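You operate a simulated robot arm through the tools that you are given. There is no shell and no other tool. Be economical: measure what you need, move in short steps, check, and stop when the job is done.

You are at the controls of a simulated two-armed robot. One attempt, no reset.

JOB
Fetch the black test bottle from the parts stand top and stand it on top of the grey can there. Stack the seal kit box that says "V46" from the left stand top on top of the seal kit box marked "V44". Take the nylon block marked "L71" from the left stand top and put it on the left stand shelf. Stack the squat carton that says "Y64" from the left stand top on top of the squat carton marked "Y61". Fetch the blue folded pad from the far table top and set it on top of the handwheel. Fetch the pin tin from the top of the near cabinet and set it on top of the grey guard panel on the far table top. Do these in any order. Set down upright: test bottle, pin tin.

It is judged by the outcome, as a careful person would: the job done as asked, and still so three seconds after it is handed in. It fails if anything else is knocked over, pushed out of place, dropped, spilled or broken. Lids that push on must go on centred and level and be pressed home; caps that screw on are set level and turned clockwise until they are tight.

ROBOT AND FRAMES
Two 7-joint arms with fingered hands on one trunk, on a base that drives. Base frame: it is fixed to the floor where the robot stands at the start and does not move with it; the origin is under the middle of the robot, x ahead of it, y to its left, z up; the surface under the hand at the start is at about z = 0.86. Lengths are in m, angles in degrees, forces in N, time in s.
The left shoulder is at the start at [0.07, 0.142, 1.114], the right one opposite. With the tool pointing down near the work surface each hand reaches from about 0.44 to 0.8 m from the robot's upright axis, wherever it stands, measured 20 degrees to its own side. Places, roughly: folded pad [4.5, 8, 1]; grey can [0.75, 0.25, 1]; guard panel [4.25, 9, 1]; handwheel (15x15x9 cm) [2.2, 8.7, 0.9]; left stand shelf [-0.9, 4.4, 0.3]; nylon block [-1, 4.75, 1]; pin tin (7x7x9 cm) [7.5, 9.2, 1.8]; seal kit box [-0.75, 4.5, 1]; squat carton [-0.75, 5, 1]; test bottle [0.5, 0, 1]. Payload 3.6 kg a hand.
The TCP of each hand is the grasp point between the finger pads, 0.025 m short of the fingertips. In the tool frame z runs along the fingers and y along their closing line. Largest opening 0.088 m; the body of the gripper starts 0.029 m behind the TCP. The gripper is a hand of 5 fingers: y runs from the thumb to the fingers, the wrist lies at [-0.013, -0.097, -0.162] in the tool frame.
Orientation is that of the tool frame in the base frame, as a unit quaternion [w, x, y, z]. With the fingers straight down and the wrist toward the robot, the tool's x, y and z point along [0, 1, 0], [1, 0, 0] and [0, 0, -1] of the base frame.

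CONTROLS
- The arms move only by the tool arm_command. It takes "left_targets", "right_targets" or both (then of equal length, played together; a hand with none holds still); each is a list of rows, each an object (a shift or turn left out is 0) with "dr": the turn, a rotation vector about the base's x, y, z in degrees, a list of three; "translation": the shift along the base's x, y, z in m, a list of three. In form: [{"dr": [rx, ry, rz], "translation": [dx, dy, dz]}, ...]. A call has 1 to 8 rows; each row shifts and turns the commanded pose from where the row before left it. A row lasts 0.2 s, in which the tool goes at most 0.05 m and 8.6 degrees; a call with a longer step from one row to the next is refused whole. A pose out of reach is approached as far as the arm can. The call stops where the force on the tool passes 40 N (or 10 N more than at its start, if that is more) or the arm is blocked; 0.2 s more then pass. In this call time passes only in rows, and 0.2 s behind the last. The reply holds the time, the measured pose of the TCP, the force on the tool along the base axes, the opening and the grip force, in the units named above and with some noise, with the torque about the TCP (base axes, N m) and any sound that the robot's microphone picked up.
- Cameras (640 x 400 px; columns grow to the right, rows downward): "scene" is now at [0.1384, 0.0125, 1.3548]; the picture's right is [0.11, -0.99, 0.00], its down [-0.48, -0.06, -0.87] and it looks along [0.87, 0.10, -0.49] (base axes); focal length 214 px, centre (320, 200). "left" rides on the left gripper at [-0.059, -0.079, -0.105] in its tool frame; the picture's right is [-0.73, -0.32, 0.61], its down [0.62, -0.68, 0.38] and it looks along [0.29, 0.66, 0.70] (tool axes); focal length 234 px, centre (320, 200). "right" rides on the right gripper at [0.059, -0.079, -0.105] in its tool frame; the picture's right is [-0.73, 0.32, -0.61], its down [-0.62, -0.68, 0.38] and it looks along [-0.29, 0.66, 0.70] (tool axes); focal length 234 px, centre (320, 200). There is no depth. A picture from a camera that has moved, and an enlarged one, comes with that camera's place and axes in the base frame and with its lens.
- capture(camera): a new picture of that camera. The clock stands still meanwhile.
- lift_body(by): slides the trunk up (or, below 0, down) by that many m; the arms and the scene camera ride with it, the base frame stays. It gives what a move gives, with no picture.
- steer(legs): drives the robot by 1 to 6 legs, each [ahead, left, turn to the left] in m, m and degrees, along the robot's own axes; the way and the turn of a leg run together, so that a leg with both is an arc; at most 1.5 m and 180 degrees a leg. The arms and the cameras ride along, it lands a little off, and it stops where it bumps. It gives what a move gives.
- curl_fingers(index, middle, ring, little, thumb_bend, thumb_turn, hand): sets how far each is bent, from 0 (flat) to 100 (curled in); at 30 the hand is open as for a grip, at 70 the pads meet at the TCP. One left out holds its place. A second passes; each finger stops where it meets its share of the squeeze, and holds until it gets a number again. It is the only way to open and close the hand. It gives what a move gives, with no picture; readings hold the bend of each and the force on index, middle, ring, little, thumb and palm. thumb_turn goes from beside the hand (0) to across from the fingers (100), as for a grip.
- aim_head(pan, tilt): turns the head with the scene camera to pan (to the left, within 86 degrees either way) and tilt (down, from -29 to 69), counted from straight ahead of the robot. It gives what a move gives.
- zoom(camera, box): a new picture of the part [left, top, right, bottom] of that camera's present view, enlarged. The clock stands still meanwhile.
- job_done(): hands the job in; it is judged then, once.

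Work in short steps. Places have to be worked out from the pictures, the camera data and where the tool is seen: move nearer, look again, correct. Check each grasp and each placing, and mend what went wrong. You have 186 turns and 158 pictures in all, those below and enlarged ones among them. Open the grippers and draw the arms clear of the work before you hand the job in, unless the task says otherwise; then end with one line.

The tools are called after "Request:" by a JSON object that holds its "method" and its "body". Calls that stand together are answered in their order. arm_command: Moves the arms, as the interface text tells. Its arguments: {"type":"object","properties":{"left_targets":{"type":"array"},"right_targets":{"type":"array"}},"required":[]} The other tools are called the same way: lift_body (by) slides the trunk up or down; curl_fingers (index, middle, ring, little, thumb_bend, thumb_turn, hand) moves the fingers one by one; steer (legs) drives the base; aim_head (pan, tilt) turns the head that bears the scene camera; capture (camera) takes a picture; zoom (camera, box) takes an enlarged picture of a part of a camera's view; job_done () hands the job in.

At the start:

```text
clock: 0.0
left_position: [0.4435, 0.3052, 1.2076]
left_ee_rot: [0.0, 0.707, 0.707, 0.0]
left_ft_force: [-2.0, -0.3, 0.6]
left_moment: [0.0, 0.01, 0.0]
left_gripper_width: 0.0876
left_gripper_force: 0.1
left_shape: jaw
left_bend: [30.0, 30.0, 30.0, 30.0, 30.0, 98.0]
left_finger forces: [0.0, 0.0, 0.0, 0.0, 0.0, 0.0]
right_position: [0.3871, -0.1345, 1.2576]
right_ee_rot: [-0.001, 0.707, 0.707, 0.0]
right_ft_force: [-1.3, -0.2, 0.2]
right_moment: [-0.01, -0.03, -0.01]
right_gripper_width: 0.0875
right_gripper_force: 0.0
right_shape: jaw
right_bend: [30.0, 30.0, 30.0, 30.0, 30.0, 98.0]
right_finger forces: [0.0, 0.0, 0.1, 0.1, 0.1, 0.0]
trunk travel left (down, up): [-0.65, 0.29]
robot x, y, heading: [0.0029, 0.0007, 0.0]
head pan, tilt: [6.6, 29.0]
```

scene: 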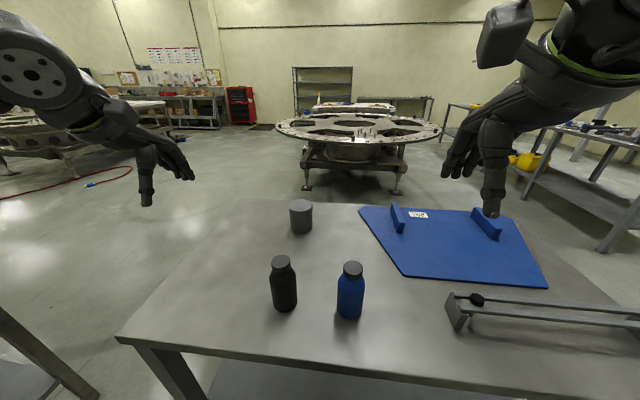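
right: 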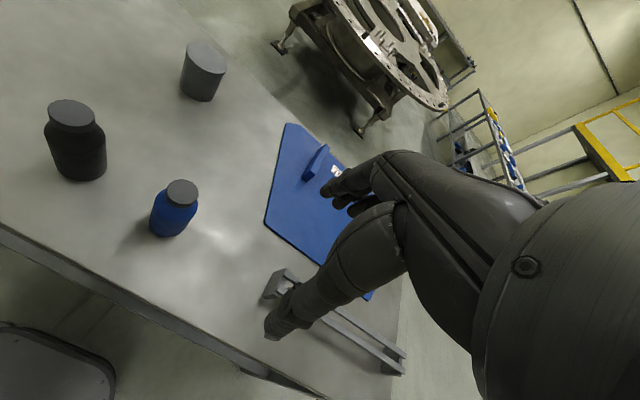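
left: 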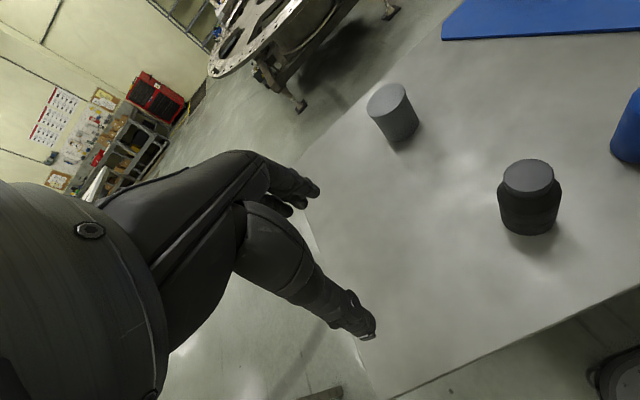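

Black bottle is at about (0.486, 0.136), top z≈0.99; the can is at about (0.785, 0.155), top ≈0.97. I move the left hand over the bottle and look.

Request:
{"method": "arm_command", "body": {"left_targets": [{"translation": [0.0105, -0.042, 0]}, {"translation": [0.0105, -0.042, 0]}, {"translation": [0.0105, -0.042, 0]}, {"translation": [0.0105, -0.042, -0.03]}, {"translation": [0, 0, -0.05]}, {"translation": [0, 0, -0.03]}]}}

Request:
{"method": "capture", "body": {"camera": "left"}}

Request:
{"method": "capture", "body": {"camera": "scene"}}

```text
refused: row 4 steps farther than a row can; nothing moved
```

```text
154 pictures are left
camera left: at [0.3631, 0.2453, 1.3119], right [-0.32, -0.73, -0.61], down [-0.68, 0.62, -0.38], along [0.66, 0.29, -0.7], focal length 234 px, centre (320, 200)
```

left: 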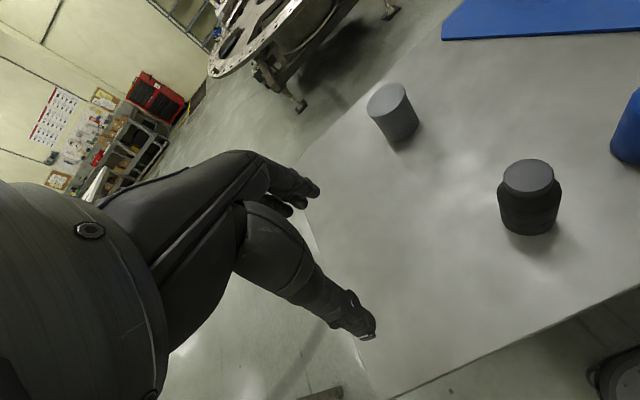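

```text
153 pictures are left
camera scene: at [0.1384, 0.0125, 1.3548], right [0.11, -0.99, 0.0], down [-0.48, -0.06, -0.87], along [0.87, 0.1, -0.49], focal length 214 px, centre (320, 200)
```

scene: 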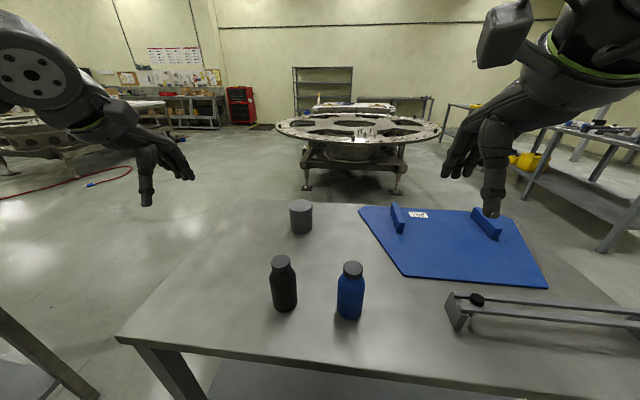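

One row was too long (combined 0.053). I redo it with shorter rows.

Request:
{"method": "arm_command", "body": {"left_targets": [{"translation": [0.0105, -0.042, 0]}, {"translation": [0.0105, -0.042, 0]}, {"translation": [0.0105, -0.042, 0]}, {"translation": [0.0105, -0.042, 0]}, {"translation": [0, 0, -0.045]}, {"translation": [0, 0, -0.045]}]}}

Request:
{"method": "capture", "body": {"camera": "left"}}

Request:
{"method": "capture", "body": {"camera": "scene"}}

```text
clock: 1.4
left_position: [0.485, 0.1364, 1.1179]
left_ee_rot: [0.0, 0.707, 0.707, 0.0]
left_ft_force: [0.7, 0.3, -0.2]
left_moment: [-0.01, 0.03, 0.01]
left_gripper_width: 0.088
left_gripper_force: 0.1
left_shape: jaw
left_bend: [30.0, 30.0, 30.0, 30.0, 30.0, 98.0]
left_finger forces: [0.1, 0.1, 0.1, 0.1, 0.0, 0.1]
right_position: [0.387, -0.1353, 1.2555]
right_ee_rot: [0.0, 0.707, 0.707, 0.0]
right_ft_force: [0.3, 0.1, 0.2]
right_moment: [0.0, 0.05, 0.01]
right_gripper_width: 0.0881
right_gripper_force: 0.0
right_shape: jaw
right_bend: [30.0, 30.0, 30.0, 30.0, 30.0, 98.0]
right_finger forces: [0.0, 0.1, 0.0, 0.0, 0.0, 0.0]
trunk travel left (down, up): [-0.65, 0.29]
robot x, y, heading: [-0.0014, -0.0015, 0.1]
head pan, tilt: [6.6, 29.0]
```

```text
152 pictures are left
camera left: at [0.405, 0.0774, 1.2237], right [-0.32, -0.73, -0.61], down [-0.68, 0.62, -0.38], along [0.66, 0.29, -0.7], focal length 234 px, centre (320, 200)
```

left: 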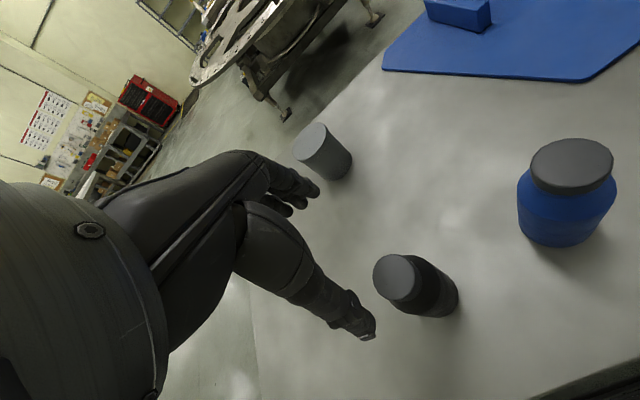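

```text
151 pictures are left
camera scene: at [0.139, 0.0124, 1.3548], right [0.11, -0.99, 0.0], down [-0.48, -0.06, -0.87], along [0.87, 0.1, -0.49], focal length 214 px, centre (320, 200)
```

scene: 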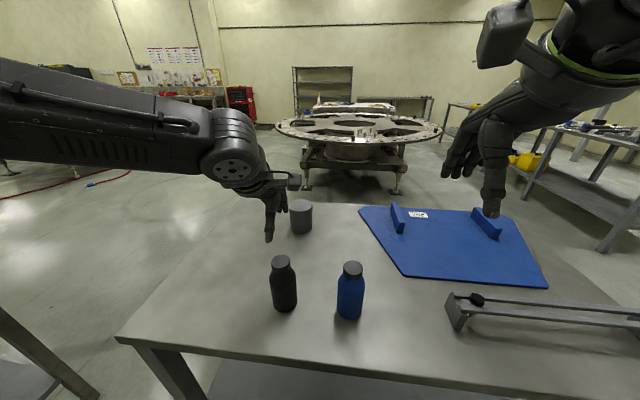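

The hand is centred over the bottle. I go down to about z=0.973, with the finger pads on the cap and shoulder.

Request:
{"method": "arm_command", "body": {"left_targets": [{"translation": [-0.003, 0, -0.045]}, {"translation": [0, 0, -0.045]}, {"translation": [0, 0, -0.035]}, {"translation": [0, 0, -0.018]}]}}

Request:
{"method": "capture", "body": {"camera": "left"}}

Request:
{"method": "zoom", "body": {"camera": "scene", "box": [200, 170, 400, 330]}}

```text
clock: 2.4
left_position: [0.4807, 0.1373, 0.9744]
left_ee_rot: [0.0, 0.707, 0.708, 0.0]
left_ft_force: [-0.6, 0.2, 0.4]
left_moment: [0.01, 0.01, -0.03]
left_gripper_width: 0.0878
left_gripper_force: 0.0
left_shape: jaw
left_bend: [30.0, 30.0, 30.0, 30.0, 30.0, 98.0]
left_finger forces: [0.0, 0.1, 0.0, 0.1, 0.0, 0.0]
right_position: [0.3865, -0.135, 1.2564]
right_ee_rot: [0.0, 0.707, 0.707, 0.0]
right_ft_force: [-0.5, 0.8, -0.3]
right_moment: [-0.03, -0.02, 0.01]
right_gripper_width: 0.0877
right_gripper_force: 0.0
right_shape: jaw
right_bend: [30.0, 30.0, 30.0, 30.0, 30.0, 98.0]
right_finger forces: [0.0, 0.0, 0.0, 0.0, 0.1, 0.0]
trunk travel left (down, up): [-0.65, 0.29]
robot x, y, heading: [-0.0011, -0.0009, 0.1]
head pan, tilt: [6.6, 29.0]
```

```text
150 pictures are left
camera left: at [0.401, 0.0775, 1.0797], right [-0.32, -0.73, -0.61], down [-0.68, 0.62, -0.38], along [0.66, 0.29, -0.7], focal length 234 px, centre (320, 200)
```

left: 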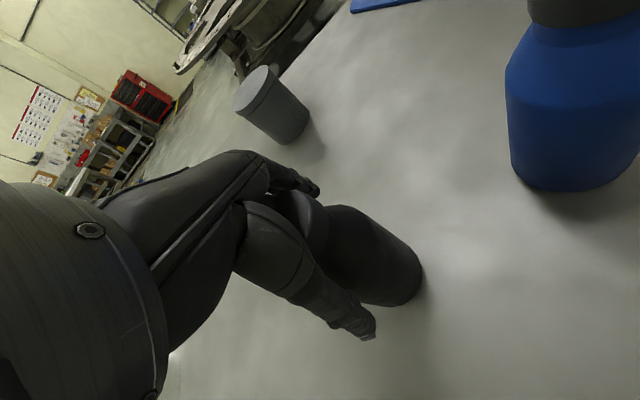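

```text
2.50 times, centred on (300, 250) of scene
camera zoom: at [0.1387, 0.0127, 1.3548], right [0.11, -0.99, 0.0], down [-0.48, -0.06, -0.87], along [0.87, 0.1, -0.49], focal length 536 px, centre (370, 75)
```

zoom: 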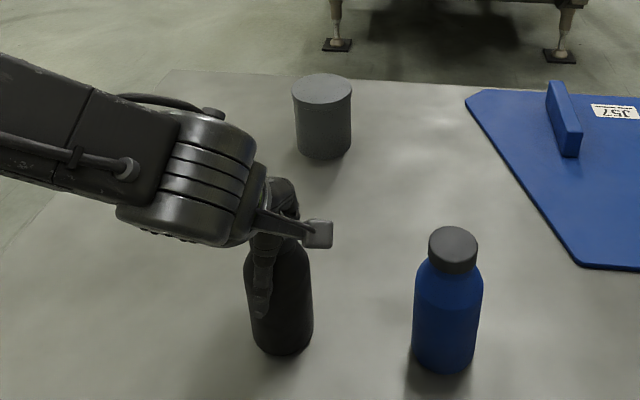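

The bottle is between the thumb and fingers, so I close.

Request:
{"method": "curl_fingers", "body": {"hand": "left", "index": 70, "middle": 70, "ring": 70, "little": 70, "thumb_bend": 70}}

Request:
{"method": "arm_command", "body": {"left_targets": [{"translation": [0, 0, 0.03]}, {"translation": [0, 0, 0.04]}, {"translation": [0, 0, 0.045]}, {"translation": [0, 0, 0.04]}]}}

Request:
{"method": "capture", "body": {"camera": "left"}}

Request:
{"method": "capture", "body": {"camera": "scene"}}

```text
clock: 3.4
left_position: [0.4808, 0.1372, 0.9755]
left_ee_rot: [0.0, 0.706, 0.708, 0.0]
left_ft_force: [2.2, -0.2, 1.1]
left_moment: [0.13, -0.38, -0.01]
left_gripper_width: 0.0522
left_gripper_force: 19.6
left_shape: fingers
left_bend: [52.0, 56.0, 63.0, 70.0, 45.0, 95.0]
left_finger forces: [8.2, 7.9, 3.7, 0.1, 19.0, 0.1]
right_position: [0.3876, -0.1347, 1.2575]
right_ee_rot: [0.0, 0.707, 0.707, 0.0]
right_ft_force: [-0.1, 1.2, -0.7]
right_moment: [0.0, 0.0, 0.01]
right_gripper_width: 0.0878
right_gripper_force: 0.1
right_shape: jaw
right_bend: [30.0, 30.0, 30.0, 30.0, 30.0, 98.0]
right_finger forces: [0.1, 0.0, 0.0, 0.1, 0.1, 0.0]
trunk travel left (down, up): [-0.65, 0.29]
robot x, y, heading: [0.0023, -0.0025, 0.0]
head pan, tilt: [6.6, 29.0]
```

```text
clock: 4.4
left_position: [0.4793, 0.137, 1.1299]
left_ee_rot: [0.0, 0.707, 0.707, 0.0]
left_ft_force: [0.2, -0.9, -4.9]
left_moment: [0.0, -0.03, -0.02]
left_gripper_width: 0.0519
left_gripper_force: 16.9
left_shape: fingers
left_bend: [53.0, 58.0, 65.0, 70.0, 44.0, 94.0]
left_finger forces: [7.7, 6.5, 2.9, 0.1, 17.2, 0.0]
right_position: [0.3854, -0.1348, 1.258]
right_ee_rot: [0.0, 0.707, 0.707, 0.0]
right_ft_force: [-0.1, 0.3, -0.2]
right_moment: [0.03, -0.05, 0.01]
right_gripper_width: 0.0877
right_gripper_force: 0.0
right_shape: jaw
right_bend: [30.0, 30.0, 30.0, 30.0, 30.0, 98.0]
right_finger forces: [0.0, 0.0, 0.0, 0.0, 0.0, 0.1]
trunk travel left (down, up): [-0.65, 0.29]
robot x, y, heading: [-0.0005, 0.0027, -0.1]
head pan, tilt: [6.6, 29.0]
```

```text
148 pictures are left
camera left: at [0.3998, 0.0772, 1.2361], right [-0.32, -0.73, -0.61], down [-0.68, 0.62, -0.38], along [0.66, 0.29, -0.7], focal length 234 px, centre (320, 200)
```

left: 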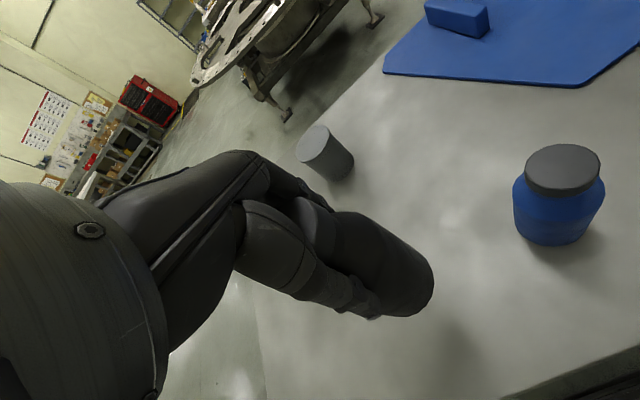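

```text
147 pictures are left
camera scene: at [0.1379, 0.0124, 1.3548], right [0.11, -0.99, 0.0], down [-0.48, -0.06, -0.87], along [0.87, 0.1, -0.48], focal length 214 px, centre (320, 200)
```

scene: 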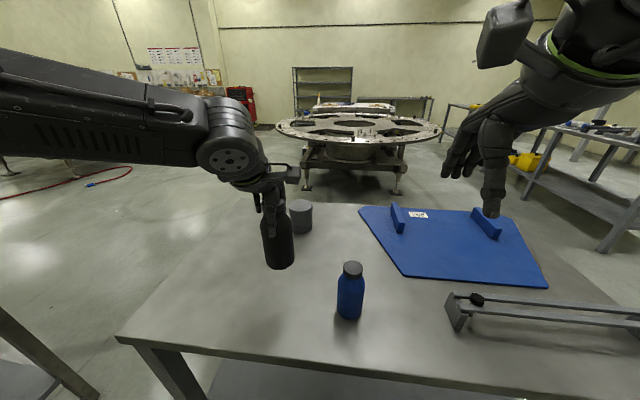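

The bottle is held and its bottom is at TCP−0.115. Triangulating, the can is at about (0.793, 0.154) with its top near 0.958. I move the bottle over it at this height.

Request:
{"method": "arm_command", "body": {"left_targets": [{"translation": [0.0445, 0.0023, 0]}, {"translation": [0.0445, 0.0023, 0]}, {"translation": [0.0445, 0.0023, 0]}, {"translation": [0.0445, 0.0023, 0]}, {"translation": [0.0445, 0.0023, 0]}, {"translation": [0.0445, 0.0023, 0]}, {"translation": [0.0445, 0.0023, 0]}]}}

Request:
{"method": "capture", "body": {"camera": "left"}}

Request:
{"method": "zoom", "body": {"camera": "scene", "box": [220, 130, 380, 258]}}

```text
clock: 6.0
left_position: [0.683, 0.2218, 1.1023]
left_ee_rot: [-0.001, 0.706, 0.708, -0.001]
left_ft_force: [-0.1, 0.8, -5.1]
left_moment: [0.05, -0.05, -0.03]
left_gripper_width: 0.0522
left_gripper_force: 17.1
left_shape: fingers
left_bend: [53.0, 58.0, 66.0, 70.0, 43.0, 94.0]
left_finger forces: [8.0, 6.4, 2.9, 0.0, 16.5, 0.0]
left hand out of reach, approached as far as the arm can: row 4, 5, 6, 7
right_position: [0.3867, -0.1352, 1.2573]
right_ee_rot: [0.0, 0.707, 0.707, -0.001]
right_ft_force: [-0.3, 0.1, 0.7]
right_moment: [0.01, 0.01, 0.02]
right_gripper_width: 0.0875
right_gripper_force: 0.0
right_shape: jaw
right_bend: [30.0, 30.0, 30.0, 30.0, 30.0, 98.0]
right_finger forces: [0.0, 0.0, 0.1, 0.1, 0.1, 0.0]
trunk travel left (down, up): [-0.65, 0.29]
robot x, y, heading: [-0.0014, -0.0007, -0.0]
head pan, tilt: [6.6, 29.0]
```

```text
146 pictures are left
camera left: at [0.6023, 0.1623, 1.2077], right [-0.32, -0.73, -0.61], down [-0.68, 0.62, -0.38], along [0.66, 0.29, -0.7], focal length 234 px, centre (320, 200)
```

left: 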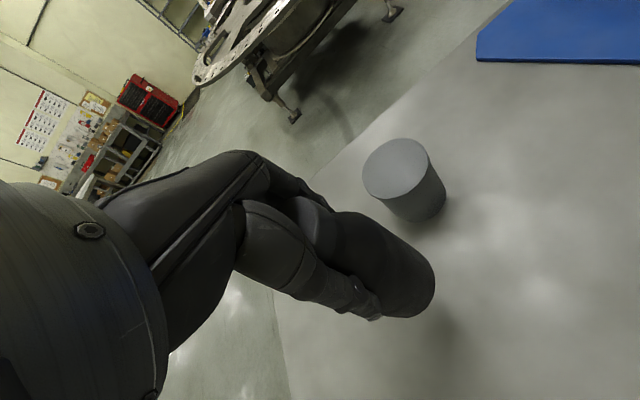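

```text
3.12 times, centred on (300, 194) of scene
camera zoom: at [0.1397, 0.0137, 1.3547], right [0.11, -0.99, 0.0], down [-0.48, -0.06, -0.87], along [0.87, 0.1, -0.49], focal length 670 px, centre (382, 219)
```

zoom: 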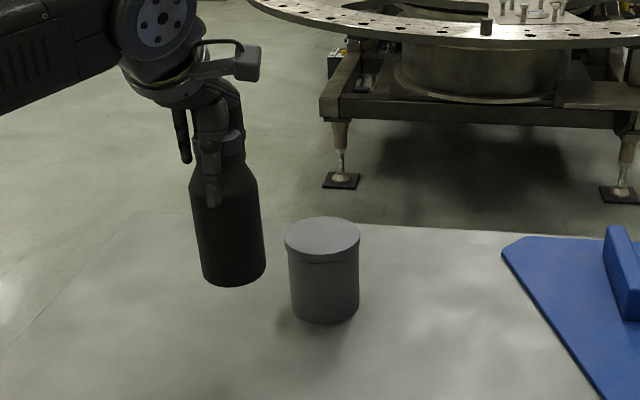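

The can is out of reach from here. I pull the hand back to a reachable pose and look down at the clearance between the base and the table.

Request:
{"method": "arm_command", "body": {"left_targets": [{"translation": [-0.045, 0.01, 0.01]}, {"translation": [-0.045, 0.01, 0.01]}, {"translation": [-0.045, 0.0, 0]}]}}

Request:
{"method": "aim_head", "body": {"pan": 0, "tilt": 69}}

Request:
{"method": "capture", "body": {"camera": "scene"}}

```text
clock: 6.8
left_position: [0.5439, 0.2417, 1.1275]
left_ee_rot: [0.001, 0.706, 0.708, 0.0]
left_ft_force: [-0.6, -0.3, -4.9]
left_moment: [0.01, -0.09, 0.0]
left_gripper_width: 0.0523
left_gripper_force: 16.2
left_shape: fingers
left_bend: [53.0, 58.0, 66.0, 70.0, 43.0, 94.0]
left_finger forces: [7.8, 6.6, 2.9, 0.0, 16.4, 0.0]
right_position: [0.3861, -0.1354, 1.2577]
right_ee_rot: [-0.001, 0.707, 0.707, 0.0]
right_ft_force: [-0.7, -0.4, -0.9]
right_moment: [0.01, 0.0, 0.02]
right_gripper_width: 0.0878
right_gripper_force: 0.1
right_shape: jaw
right_bend: [30.0, 30.0, 30.0, 30.0, 30.0, 98.0]
right_finger forces: [0.1, 0.1, 0.0, 0.0, 0.0, 0.1]
trunk travel left (down, up): [-0.65, 0.29]
robot x, y, heading: [0.0034, -0.0004, 0.1]
head pan, tilt: [6.6, 29.0]
```

```text
clock: 7.9
left_position: [0.5467, 0.2409, 1.1269]
left_ee_rot: [0.0, 0.707, 0.708, 0.0]
left_ft_force: [-0.4, 0.2, -4.9]
left_moment: [0.02, -0.04, 0.03]
left_gripper_width: 0.052
left_gripper_force: 17.2
left_shape: fingers
left_bend: [53.0, 58.0, 66.0, 70.0, 43.0, 94.0]
left_finger forces: [7.8, 6.6, 2.9, 0.1, 16.4, 0.1]
right_position: [0.3873, -0.1345, 1.2572]
right_ee_rot: [0.0, 0.707, 0.707, 0.0]
right_ft_force: [0.3, 0.6, 0.1]
right_moment: [0.02, 0.04, 0.0]
right_gripper_width: 0.088
right_gripper_force: 0.0
right_shape: jaw
right_bend: [30.0, 30.0, 30.0, 30.0, 30.0, 98.0]
right_finger forces: [0.0, 0.1, 0.0, 0.0, 0.0, 0.0]
trunk travel left (down, up): [-0.65, 0.29]
robot x, y, heading: [-0.005, 0.0015, -0.1]
head pan, tilt: [0.0, 68.8]
```

```text
144 pictures are left
camera scene: at [0.1047, 0.0024, 1.3018], right [0.0, -1.0, 0.0], down [-0.93, 0.0, -0.36], along [0.36, 0.0, -0.93], focal length 214 px, centre (320, 200)
```

scene: 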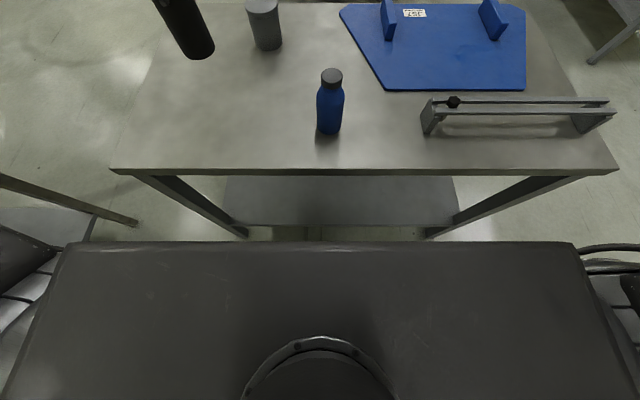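

There are about 20 cm between trunk and table edge. I drive ahead 0.11.

Request:
{"method": "steer", "body": {"legs": [[0.11, 0, 0]]}}

Request:
{"method": "aim_head", "body": {"pan": 6, "tilt": 32}}

Request:
{"method": "capture", "body": {"camera": "scene"}}

Request:
{"method": "capture", "body": {"camera": "left"}}

```text
clock: 9.1
left_position: [0.6552, 0.2409, 1.126]
left_ee_rot: [0.0, 0.706, 0.708, 0.0]
left_ft_force: [0.0, -0.5, -5.1]
left_moment: [0.03, -0.08, -0.03]
left_gripper_width: 0.0523
left_gripper_force: 16.6
left_shape: fingers
left_bend: [53.0, 58.0, 66.0, 70.0, 43.0, 94.0]
left_finger forces: [7.9, 6.6, 2.9, 0.0, 16.3, 0.0]
right_position: [0.4962, -0.1334, 1.2571]
right_ee_rot: [0.0, 0.707, 0.707, -0.001]
right_ft_force: [0.4, 0.7, 0.4]
right_moment: [0.0, 0.01, -0.01]
right_gripper_width: 0.0877
right_gripper_force: 0.0
right_shape: jaw
right_bend: [30.0, 30.0, 30.0, 30.0, 30.0, 98.0]
right_finger forces: [0.1, 0.1, 0.0, 0.1, 0.0, 0.0]
trunk travel left (down, up): [-0.65, 0.29]
robot x, y, heading: [0.1071, -0.0018, 0.2]
head pan, tilt: [0.0, 68.8]
```

```text
clock: 10.1
left_position: [0.6561, 0.2414, 1.1267]
left_ee_rot: [0.0, 0.706, 0.708, 0.0]
left_ft_force: [-0.5, -0.2, -4.7]
left_moment: [0.01, -0.04, 0.0]
left_gripper_width: 0.0519
left_gripper_force: 16.5
left_shape: fingers
left_bend: [53.0, 58.0, 66.0, 70.0, 43.0, 94.0]
left_finger forces: [7.9, 6.6, 3.0, 0.0, 16.3, 0.0]
right_position: [0.4976, -0.1335, 1.2577]
right_ee_rot: [0.001, 0.707, 0.707, 0.0]
right_ft_force: [-1.3, 0.3, 0.4]
right_moment: [-0.03, 0.03, 0.0]
right_gripper_width: 0.0878
right_gripper_force: 0.1
right_shape: jaw
right_bend: [30.0, 30.0, 30.0, 30.0, 30.0, 98.0]
right_finger forces: [0.0, 0.0, 0.0, 0.0, 0.0, 0.0]
trunk travel left (down, up): [-0.65, 0.29]
robot x, y, heading: [0.106, -0.0011, 0.1]
head pan, tilt: [6.0, 32.0]
```

```text
143 pictures are left
camera scene: at [0.2472, 0.0119, 1.35], right [0.11, -0.99, 0.0], down [-0.53, -0.06, -0.85], along [0.84, 0.09, -0.53], focal length 214 px, centre (320, 200)
```

scene: 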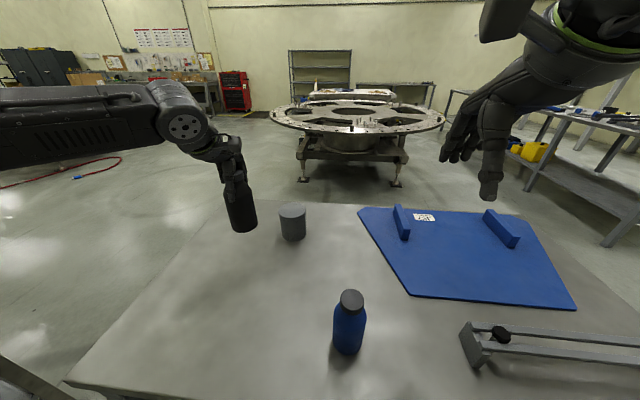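

```text
142 pictures are left
camera left: at [0.5761, 0.1817, 1.2318], right [-0.32, -0.73, -0.61], down [-0.68, 0.62, -0.38], along [0.66, 0.29, -0.7], focal length 234 px, centre (320, 200)
```

left: 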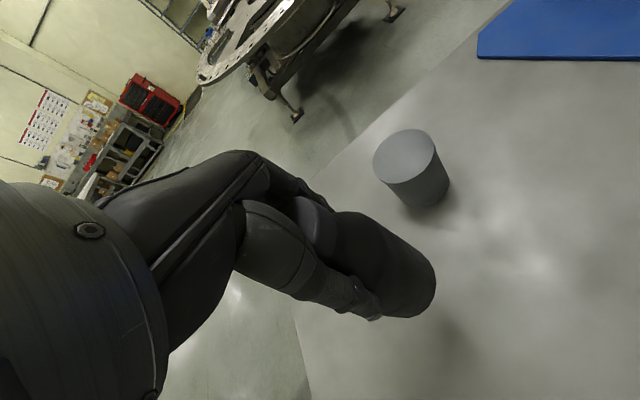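

The can triangulates to (0.795, 0.152). I move the bottle over it and check alignment.

Request:
{"method": "arm_command", "body": {"left_targets": [{"translation": [0.0345, -0.022, 0]}, {"translation": [0.0345, -0.022, 0]}, {"translation": [0.0345, -0.022, 0]}, {"translation": [0.0345, -0.022, 0]}]}}

Request:
{"method": "zoom", "body": {"camera": "scene", "box": [220, 150, 380, 278]}}

Request:
{"method": "capture", "body": {"camera": "left"}}

Request:
{"method": "capture", "body": {"camera": "right"}}

```text
clock: 11.1
left_position: [0.7593, 0.1778, 1.1213]
left_ee_rot: [0.001, 0.706, 0.708, 0.0]
left_ft_force: [-1.3, 0.4, -5.4]
left_moment: [0.02, -0.06, 0.01]
left_gripper_width: 0.0527
left_gripper_force: 16.4
left_shape: fingers
left_bend: [53.0, 59.0, 67.0, 70.0, 43.0, 94.0]
left_finger forces: [8.1, 6.2, 3.1, 0.0, 15.7, 0.0]
left hand out of reach, approached as far as the arm can: row 4
right_position: [0.4969, -0.1345, 1.2573]
right_ee_rot: [0.0, 0.706, 0.708, 0.0]
right_ft_force: [0.1, 0.4, -0.2]
right_moment: [0.0, -0.01, 0.01]
right_gripper_width: 0.0874
right_gripper_force: 0.0
right_shape: jaw
right_bend: [30.0, 30.0, 30.0, 30.0, 30.0, 98.0]
right_finger forces: [0.0, 0.0, 0.0, 0.1, 0.0, 0.1]
trunk travel left (down, up): [-0.65, 0.29]
robot x, y, heading: [0.108, 0.0023, -0.1]
head pan, tilt: [6.0, 32.0]
```

```text
3.12 times, centred on (300, 214) of scene
camera zoom: at [0.2466, 0.0121, 1.3502], right [0.11, -0.99, 0.0], down [-0.53, -0.06, -0.85], along [0.84, 0.09, -0.53], focal length 670 px, centre (382, 156)
```

zoom: 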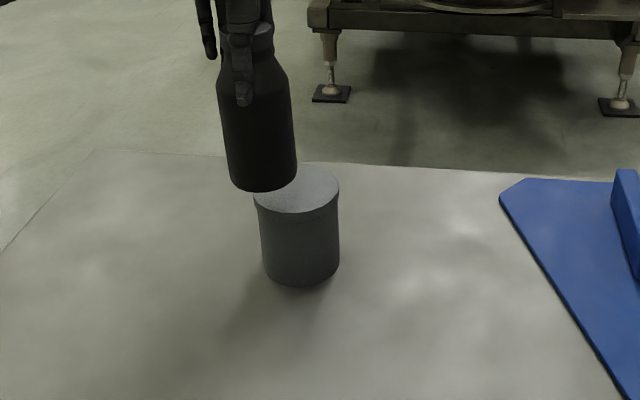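

```text
140 pictures are left
camera left: at [0.681, 0.1178, 1.2256], right [-0.32, -0.73, -0.61], down [-0.68, 0.62, -0.38], along [0.66, 0.29, -0.7], focal length 234 px, centre (320, 200)
```

left: 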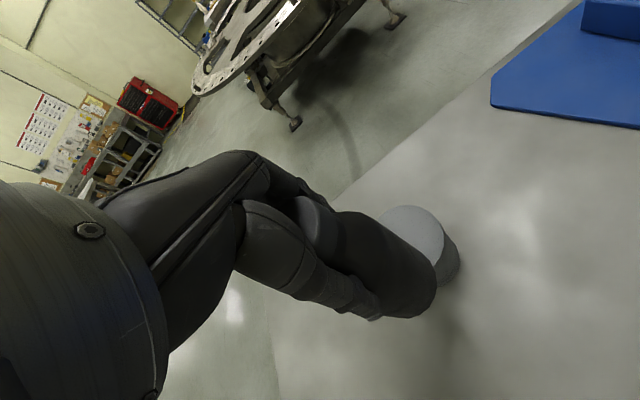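

```text
139 pictures are left
camera right: at [0.4178, -0.0754, 1.363], right [0.32, -0.73, 0.61], down [-0.68, -0.62, -0.38], along [0.66, -0.29, -0.7], focal length 234 px, centre (320, 200)
```

right: 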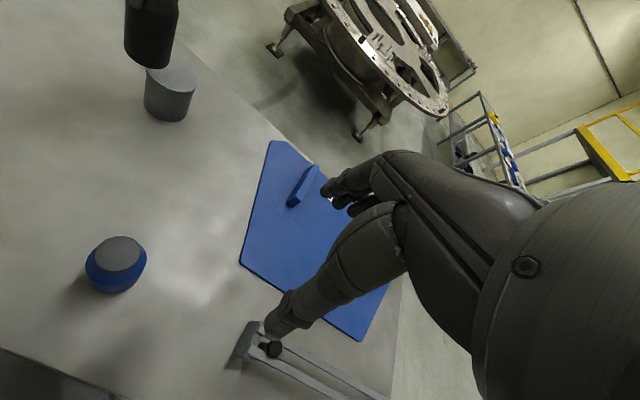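

Still about 4 cm short, so I drive ahead another 0.06 (the path ahead looks clear) and then correct.

Request:
{"method": "steer", "body": {"legs": [[0.06, 0, 0]]}}

```text
clock: 12.0
left_position: [0.8178, 0.177, 1.1233]
left_ee_rot: [0.0, 0.706, 0.708, 0.001]
left_ft_force: [0.8, -0.1, -5.4]
left_moment: [0.02, -0.06, -0.01]
left_gripper_width: 0.0528
left_gripper_force: 16.4
left_shape: fingers
left_bend: [53.0, 59.0, 67.0, 70.0, 43.0, 94.0]
left_finger forces: [8.1, 6.2, 3.1, 0.1, 15.7, 0.0]
right_position: [0.5531, -0.1362, 1.2572]
right_ee_rot: [0.001, 0.706, 0.708, 0.0]
right_ft_force: [0.1, 0.2, 0.6]
right_moment: [-0.01, 0.03, 0.02]
right_gripper_width: 0.0877
right_gripper_force: 0.0
right_shape: jaw
right_bend: [30.0, 30.0, 30.0, 30.0, 30.0, 98.0]
right_finger forces: [0.0, 0.0, 0.0, 0.0, 0.0, 0.0]
trunk travel left (down, up): [-0.65, 0.29]
robot x, y, heading: [0.1673, 0.0043, 0.1]
head pan, tilt: [6.0, 32.0]
```

Now I move to (0.795, 0.152) and check.

Request:
{"method": "arm_command", "body": {"left_targets": [{"translation": [-0.023, -0.025, 0]}]}}

Request:
{"method": "zoom", "body": {"camera": "scene", "box": [220, 150, 380, 278]}}

Request:
{"method": "capture", "body": {"camera": "left"}}

Request:
{"method": "zoom", "body": {"camera": "right", "box": [60, 0, 220, 128]}}

```text
clock: 12.4
left_position: [0.7936, 0.1512, 1.1225]
left_ee_rot: [0.001, 0.707, 0.708, 0.001]
left_ft_force: [-0.7, -0.4, -4.6]
left_moment: [0.06, -0.05, 0.0]
left_gripper_width: 0.0525
left_gripper_force: 16.5
left_shape: fingers
left_bend: [53.0, 59.0, 67.0, 70.0, 43.0, 94.0]
left_finger forces: [8.0, 6.2, 3.1, 0.0, 15.8, 0.1]
right_position: [0.5522, -0.1357, 1.258]
right_ee_rot: [0.001, 0.707, 0.707, 0.0]
right_ft_force: [-0.9, -0.7, 1.2]
right_moment: [0.01, -0.03, -0.01]
right_gripper_width: 0.0877
right_gripper_force: 0.1
right_shape: jaw
right_bend: [30.0, 30.0, 30.0, 30.0, 30.0, 98.0]
right_finger forces: [0.1, 0.0, 0.0, 0.1, 0.0, 0.1]
trunk travel left (down, up): [-0.65, 0.29]
robot x, y, heading: [0.1668, -0.0006, -0.1]
head pan, tilt: [6.0, 32.0]
```

```text
3.12 times, centred on (300, 214) of scene
camera zoom: at [0.3022, 0.0104, 1.3505], right [0.1, -0.99, 0.0], down [-0.52, -0.05, -0.85], along [0.84, 0.09, -0.53], focal length 670 px, centre (382, 156)
```

zoom: 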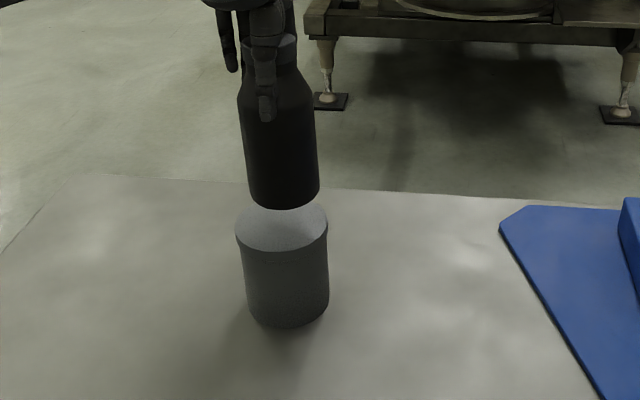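

```text
137 pictures are left
camera left: at [0.7139, 0.0909, 1.2271], right [-0.32, -0.73, -0.61], down [-0.68, 0.62, -0.39], along [0.66, 0.29, -0.69], focal length 234 px, centre (320, 200)
```

left: 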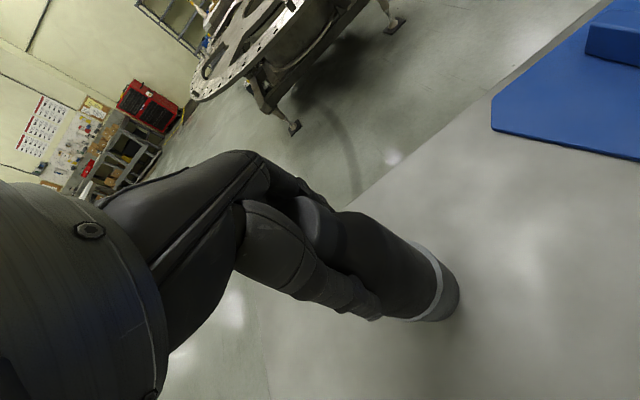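

```text
3.12 times, centred on (140, 64) of right
camera zoom: at [0.4731, -0.0772, 1.3638], right [0.32, -0.73, 0.61], down [-0.68, -0.62, -0.39], along [0.66, -0.29, -0.69], focal length 732 px, centre (882, 625)
```

zoom: 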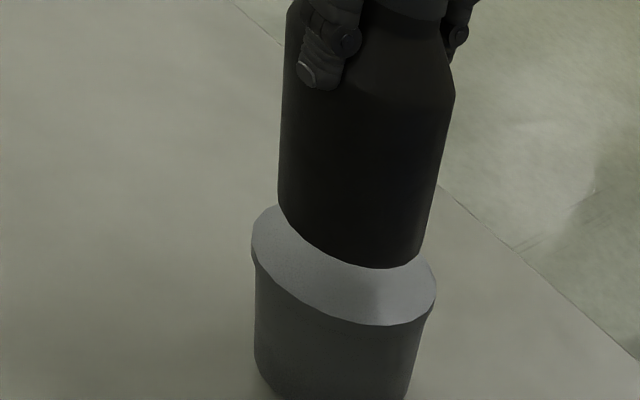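

Alignment looks within a few mm from both cameras. I lower in stages while watching the force.

Request:
{"method": "arm_command", "body": {"left_targets": [{"translation": [0.001, 0.001, -0.015]}, {"translation": [0, 0, -0.012]}]}}

Request:
{"method": "zoom", "body": {"camera": "scene", "box": [220, 150, 380, 278]}}

```text
clock: 13.0
left_position: [0.797, 0.1532, 1.0935]
left_ee_rot: [0.001, 0.706, 0.708, 0.001]
left_ft_force: [-0.7, 0.4, -5.4]
left_moment: [0.05, -0.05, 0.02]
left_gripper_width: 0.0522
left_gripper_force: 17.0
left_shape: fingers
left_bend: [53.0, 59.0, 67.0, 70.0, 43.0, 94.0]
left_finger forces: [8.0, 6.2, 3.0, 0.0, 15.8, 0.0]
right_position: [0.5557, -0.1342, 1.2582]
right_ee_rot: [0.0, 0.707, 0.707, 0.0]
right_ft_force: [0.1, 0.2, -0.2]
right_moment: [0.01, 0.01, -0.02]
right_gripper_width: 0.0878
right_gripper_force: 0.0
right_shape: jaw
right_bend: [30.0, 30.0, 30.0, 30.0, 30.0, 98.0]
right_finger forces: [0.1, 0.1, 0.0, 0.0, 0.0, 0.0]
trunk travel left (down, up): [-0.65, 0.29]
robot x, y, heading: [0.1684, -0.0013, -0.2]
head pan, tilt: [6.0, 32.0]
```

```text
3.12 times, centred on (300, 214) of scene
camera zoom: at [0.3052, 0.0114, 1.3502], right [0.1, -0.99, 0.0], down [-0.53, -0.06, -0.85], along [0.84, 0.09, -0.53], focal length 670 px, centre (382, 156)
```

zoom: 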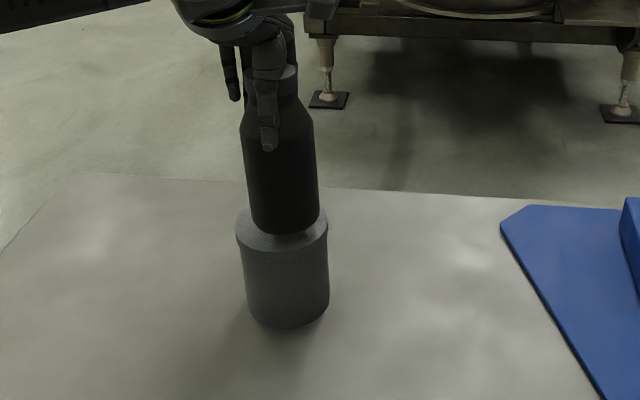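

A 4 px offset to the right remains, so I shift +y by 0.003 and lower further.

Request:
{"method": "arm_command", "body": {"left_targets": [{"translation": [0, 0.003, -0.006]}, {"translation": [0, 0, -0.004]}]}}

```text
clock: 13.6
left_position: [0.7981, 0.1562, 1.0835]
left_ee_rot: [0.0, 0.706, 0.708, -0.001]
left_ft_force: [-0.6, -0.7, -5.4]
left_moment: [0.03, -0.06, 0.05]
left_gripper_width: 0.0522
left_gripper_force: 16.7
left_shape: fingers
left_bend: [53.0, 59.0, 67.0, 70.0, 43.0, 94.0]
left_finger forces: [8.1, 6.1, 3.0, 0.0, 15.7, 0.1]
right_position: [0.5557, -0.1347, 1.2569]
right_ee_rot: [0.001, 0.707, 0.707, 0.0]
right_ft_force: [0.3, 0.0, 0.6]
right_moment: [0.0, 0.04, -0.01]
right_gripper_width: 0.0873
right_gripper_force: 0.1
right_shape: jaw
right_bend: [30.0, 30.0, 30.0, 30.0, 30.0, 98.0]
right_finger forces: [0.1, 0.0, 0.0, 0.0, 0.1, 0.0]
trunk travel left (down, up): [-0.65, 0.29]
robot x, y, heading: [0.1682, 0.0008, -0.3]
head pan, tilt: [6.0, 32.0]
```

No contact yet; I continue down in small steps.

Request:
{"method": "arm_command", "body": {"left_targets": [{"translation": [-0.002, -0.001, -0.004]}, {"translation": [0, 0, -0.002]}]}}

Request:
{"method": "arm_command", "body": {"left_targets": [{"translation": [0, 0, -0.002]}, {"translation": [0, 0, -0.002]}]}}

Request:
{"method": "capture", "body": {"camera": "left"}}

```text
clock: 14.2
left_position: [0.7953, 0.1557, 1.0767]
left_ee_rot: [0.001, 0.706, 0.708, 0.0]
left_ft_force: [-0.4, -0.6, -1.6]
left_moment: [0.08, -0.12, -0.02]
left_gripper_width: 0.0525
left_gripper_force: 17.6
left_shape: fingers
left_bend: [53.0, 59.0, 67.0, 70.0, 43.0, 94.0]
left_finger forces: [8.3, 6.4, 3.6, 0.1, 16.3, 0.0]
right_position: [0.5556, -0.1353, 1.2565]
right_ee_rot: [0.0, 0.707, 0.707, 0.0]
right_ft_force: [0.4, -0.3, 0.1]
right_moment: [0.01, 0.0, -0.03]
right_gripper_width: 0.0877
right_gripper_force: 0.1
right_shape: jaw
right_bend: [30.0, 30.0, 30.0, 30.0, 30.0, 98.0]
right_finger forces: [0.1, 0.1, 0.0, 0.1, 0.0, 0.1]
trunk travel left (down, up): [-0.65, 0.29]
robot x, y, heading: [0.1682, 0.0016, -0.2]
head pan, tilt: [6.0, 32.0]
```

```text
clock: 14.8
left_position: [0.7937, 0.1542, 1.0758]
left_ee_rot: [0.002, 0.706, 0.708, 0.002]
left_ft_force: [0.9, -0.5, 12.1]
left_moment: [0.13, -0.27, -0.04]
left_gripper_width: 0.0526
left_gripper_force: 20.9
left_shape: fingers
left_bend: [53.0, 58.0, 67.0, 70.0, 43.0, 94.0]
left_finger forces: [8.8, 7.5, 5.2, 0.0, 20.5, 0.0]
right_position: [0.5515, -0.1368, 1.2584]
right_ee_rot: [0.001, 0.707, 0.707, 0.0]
right_ft_force: [-0.4, 0.3, 0.8]
right_moment: [0.01, -0.01, 0.03]
right_gripper_width: 0.0876
right_gripper_force: 0.1
right_shape: jaw
right_bend: [30.0, 30.0, 30.0, 30.0, 30.0, 98.0]
right_finger forces: [0.0, 0.1, 0.0, 0.1, 0.0, 0.0]
trunk travel left (down, up): [-0.65, 0.29]
robot x, y, heading: [0.1645, -0.0007, 0.1]
head pan, tilt: [6.0, 32.0]
```

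```text
134 pictures are left
camera left: at [0.7133, 0.094, 1.1807], right [-0.32, -0.73, -0.61], down [-0.68, 0.62, -0.39], along [0.66, 0.29, -0.69], focal length 234 px, centre (320, 200)
```

left: 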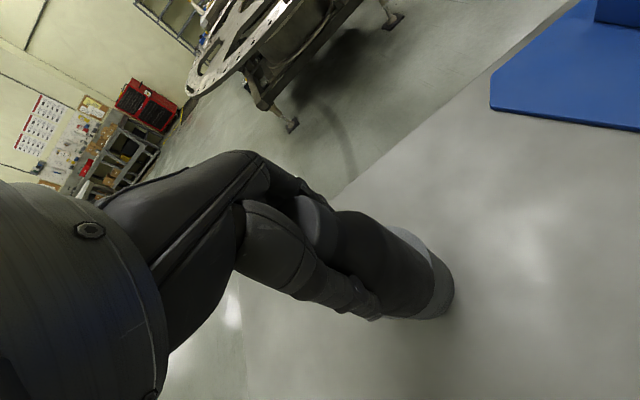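

The bottle is seated (12 N). I ease up 2 mm and open.

Request:
{"method": "arm_command", "body": {"left_targets": [{"translation": [0, 0, 0.003]}]}}

Request:
{"method": "curl_fingers", "body": {"hand": "left", "index": 30, "middle": 30, "ring": 30, "little": 30, "thumb_bend": 30}}

Request:
{"method": "capture", "body": {"camera": "left"}}

```text
clock: 15.2
left_position: [0.7937, 0.1548, 1.0767]
left_ee_rot: [0.0, 0.706, 0.708, 0.001]
left_ft_force: [0.7, -0.7, 5.1]
left_moment: [0.04, -0.2, -0.03]
left_gripper_width: 0.0526
left_gripper_force: 19.4
left_shape: fingers
left_bend: [53.0, 58.0, 67.0, 70.0, 43.0, 94.0]
left_finger forces: [8.9, 7.3, 4.0, 0.0, 18.5, 0.1]
right_position: [0.5538, -0.1354, 1.2571]
right_ee_rot: [0.0, 0.708, 0.706, 0.0]
right_ft_force: [-0.4, 1.1, -0.8]
right_moment: [-0.01, 0.01, 0.02]
right_gripper_width: 0.0876
right_gripper_force: 0.2
right_shape: jaw
right_bend: [30.0, 30.0, 30.0, 30.0, 30.0, 98.0]
right_finger forces: [0.0, 0.0, 0.0, 0.1, 0.0, 0.0]
trunk travel left (down, up): [-0.65, 0.29]
robot x, y, heading: [0.1664, -0.0002, -0.4]
head pan, tilt: [6.0, 32.0]
```

```text
clock: 16.2
left_position: [0.7948, 0.1542, 1.0763]
left_ee_rot: [0.001, 0.706, 0.708, 0.0]
left_ft_force: [-1.4, -0.9, -0.1]
left_moment: [0.01, -0.03, 0.03]
left_gripper_width: 0.0849
left_gripper_force: 0.6
left_shape: fingers
left_bend: [30.0, 30.0, 30.0, 30.0, 30.0, 97.0]
left_finger forces: [0.1, 0.1, 0.0, 0.0, 0.8, 0.0]
right_position: [0.5548, -0.1352, 1.2572]
right_ee_rot: [0.0, 0.707, 0.707, 0.0]
right_ft_force: [0.2, -0.2, 0.3]
right_moment: [-0.02, -0.01, -0.01]
right_gripper_width: 0.0877
right_gripper_force: 0.1
right_shape: jaw
right_bend: [30.0, 30.0, 30.0, 30.0, 30.0, 98.0]
right_finger forces: [0.1, 0.1, 0.0, 0.1, 0.0, 0.0]
trunk travel left (down, up): [-0.65, 0.29]
robot x, y, heading: [0.1664, 0.001, -0.0]
head pan, tilt: [6.0, 32.0]
```

```text
133 pictures are left
camera left: at [0.715, 0.0945, 1.1814], right [-0.32, -0.73, -0.61], down [-0.68, 0.62, -0.38], along [0.66, 0.29, -0.7], focal length 234 px, centre (320, 200)
```

left: 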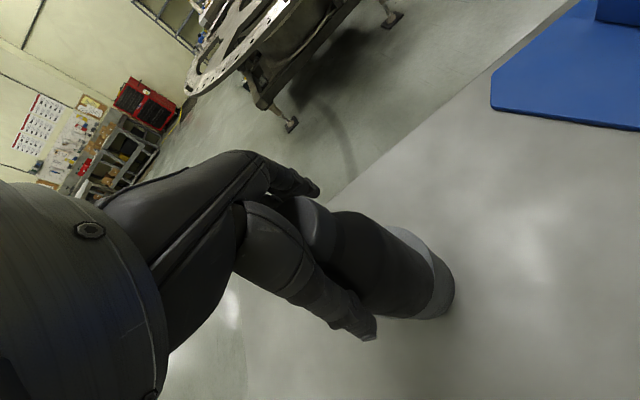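

The thumb still grazes the bottle, so I open it a bit more and then lift straight up.

Request:
{"method": "curl_fingers", "body": {"hand": "left", "thumb_bend": 18}}

Request:
{"method": "arm_command", "body": {"left_targets": [{"translation": [0, 0, 0.02]}, {"translation": [0, 0, 0.03]}, {"translation": [0, 0, 0.04]}, {"translation": [-0.02, 0.02, 0.02]}, {"translation": [-0.04, 0.02, 0]}]}}

Request:
{"method": "capture", "body": {"camera": "scene"}}

```text
clock: 17.2
left_position: [0.7952, 0.1552, 1.0768]
left_ee_rot: [0.001, 0.706, 0.708, 0.001]
left_ft_force: [-1.3, -0.7, -0.1]
left_moment: [0.0, -0.01, 0.0]
left_gripper_width: 0.0929
left_gripper_force: 0.1
left_shape: fingers
left_bend: [30.0, 30.0, 30.0, 30.0, 18.0, 97.0]
left_finger forces: [0.1, 0.0, 0.0, 0.1, 0.7, 0.0]
right_position: [0.5562, -0.1354, 1.2566]
right_ee_rot: [0.0, 0.707, 0.707, 0.0]
right_ft_force: [-0.7, -1.0, 0.7]
right_moment: [-0.02, 0.03, -0.01]
right_gripper_width: 0.0878
right_gripper_force: 0.0
right_shape: jaw
right_bend: [30.0, 30.0, 30.0, 30.0, 30.0, 98.0]
right_finger forces: [0.0, 0.0, 0.1, 0.0, 0.0, 0.1]
trunk travel left (down, up): [-0.65, 0.29]
robot x, y, heading: [0.1676, -0.0, 0.1]
head pan, tilt: [6.0, 32.0]
```

```text
clock: 18.4
left_position: [0.7283, 0.2, 1.1849]
left_ee_rot: [0.002, 0.707, 0.707, 0.0]
left_ft_force: [-0.7, -1.0, 0.2]
left_moment: [-0.04, 0.0, 0.04]
left_gripper_width: 0.0929
left_gripper_force: 0.2
left_shape: fingers
left_bend: [30.0, 30.0, 30.0, 30.0, 18.0, 97.0]
left_finger forces: [0.0, 0.0, 0.0, 0.1, 0.0, 0.1]
left hand out of reach, approached as far as the arm can: row 3
right_position: [0.5532, -0.1339, 1.2581]
right_ee_rot: [0.001, 0.707, 0.707, 0.0]
right_ft_force: [0.2, -0.5, -1.0]
right_moment: [0.01, 0.01, 0.0]
right_gripper_width: 0.0877
right_gripper_force: 0.1
right_shape: jaw
right_bend: [30.0, 30.0, 30.0, 30.0, 30.0, 98.0]
right_finger forces: [0.0, 0.1, 0.1, 0.0, 0.0, 0.0]
trunk travel left (down, up): [-0.65, 0.29]
robot x, y, heading: [0.1684, -0.0017, 0.4]
head pan, tilt: [6.0, 32.0]
```

```text
132 pictures are left
camera scene: at [0.3032, 0.013, 1.3504], right [0.1, -0.99, 0.0], down [-0.53, -0.06, -0.85], along [0.84, 0.09, -0.53], focal length 214 px, centre (320, 200)
```

scene: 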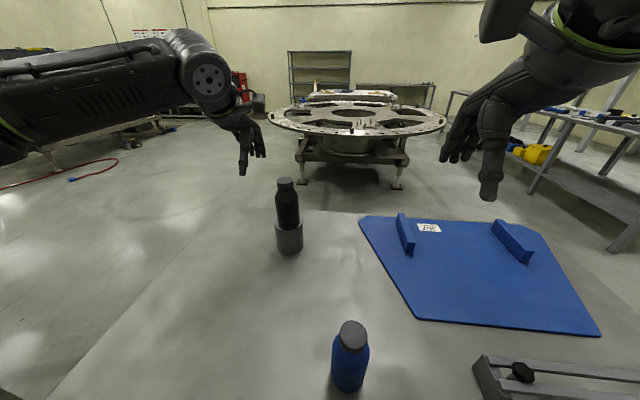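

The bottle stands on the can. I back away from the table, tuck the left arm in, and look left toward the left stand.

Request:
{"method": "steer", "body": {"legs": [[-0.6, 0, 0]]}}

Request:
{"method": "arm_command", "body": {"left_targets": [{"translation": [-0.04, 0.02, 0]}, {"translation": [-0.04, 0.02, 0]}, {"translation": [-0.04, 0.02, 0.02]}]}}

Request:
{"method": "aim_head", "body": {"pan": 80, "tilt": 10}}

Request:
{"method": "capture", "body": {"camera": "scene"}}

```text
clock: 21.8
left_position: [0.135, 0.1959, 1.1845]
left_ee_rot: [0.001, 0.71, 0.705, 0.0]
left_ft_force: [-0.5, 0.9, -0.3]
left_moment: [-0.01, 0.0, 0.0]
left_gripper_width: 0.0929
left_gripper_force: 0.1
left_shape: fingers
left_bend: [30.0, 30.0, 30.0, 30.0, 18.0, 97.0]
left_finger forces: [0.0, 0.1, 0.1, 0.0, 0.0, 0.0]
right_position: [-0.042, -0.136, 1.2568]
right_ee_rot: [0.0, 0.71, 0.704, 0.0]
right_ft_force: [0.4, -0.9, 1.0]
right_moment: [0.03, -0.01, -0.02]
right_gripper_width: 0.0875
right_gripper_force: 0.0
right_shape: jaw
right_bend: [30.0, 30.0, 30.0, 30.0, 30.0, 98.0]
right_finger forces: [0.0, 0.0, 0.0, 0.0, 0.0, 0.1]
trunk travel left (down, up): [-0.65, 0.29]
robot x, y, heading: [-0.4258, 0.0039, -0.3]
head pan, tilt: [6.0, 32.0]
```

```text
clock: 22.6
left_position: [0.0145, 0.2565, 1.2048]
left_ee_rot: [0.0, 0.71, 0.705, 0.001]
left_ft_force: [-0.3, 0.1, 0.5]
left_moment: [0.01, -0.01, 0.02]
left_gripper_width: 0.0929
left_gripper_force: 0.1
left_shape: fingers
left_bend: [30.0, 30.0, 30.0, 30.0, 18.0, 97.0]
left_finger forces: [0.0, 0.0, 0.0, 0.0, 0.1, 0.1]
right_position: [-0.0457, -0.1356, 1.2574]
right_ee_rot: [0.001, 0.71, 0.704, 0.0]
right_ft_force: [-0.3, 0.2, 0.1]
right_moment: [0.04, 0.0, 0.03]
right_gripper_width: 0.0877
right_gripper_force: 0.0
right_shape: jaw
right_bend: [30.0, 30.0, 30.0, 30.0, 30.0, 98.0]
right_finger forces: [0.0, 0.0, 0.0, 0.1, 0.1, 0.1]
trunk travel left (down, up): [-0.65, 0.29]
robot x, y, heading: [-0.4286, 0.0028, -0.5]
head pan, tilt: [6.0, 32.0]
```

```text
clock: 24.1
left_position: [0.0156, 0.2567, 1.2044]
left_ee_rot: [0.001, 0.709, 0.705, 0.001]
left_ft_force: [0.5, -0.7, -0.2]
left_moment: [0.0, 0.01, -0.04]
left_gripper_width: 0.0929
left_gripper_force: 0.2
left_shape: fingers
left_bend: [30.0, 30.0, 30.0, 30.0, 18.0, 97.0]
left_finger forces: [0.0, 0.0, 0.1, 0.1, 0.0, 0.0]
right_position: [-0.0427, -0.1369, 1.2575]
right_ee_rot: [0.001, 0.71, 0.704, -0.001]
right_ft_force: [0.0, 0.5, 0.7]
right_moment: [-0.02, -0.01, -0.02]
right_gripper_width: 0.0875
right_gripper_force: 0.1
right_shape: jaw
right_bend: [30.0, 30.0, 30.0, 30.0, 30.0, 98.0]
right_finger forces: [0.0, 0.0, 0.0, 0.0, 0.1, 0.0]
trunk travel left (down, up): [-0.65, 0.29]
robot x, y, heading: [-0.4256, 0.0015, -0.3]
head pan, tilt: [80.0, 10.0]
```

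```text
131 pictures are left
camera scene: at [-0.3636, 0.0955, 1.3856], right [0.98, -0.18, 0.0], down [-0.03, -0.17, -0.98], along [0.18, 0.97, -0.17], focal length 214 px, centre (320, 200)
```

scene: 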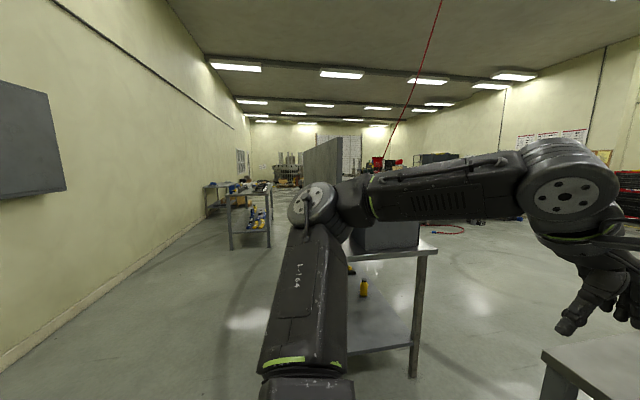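

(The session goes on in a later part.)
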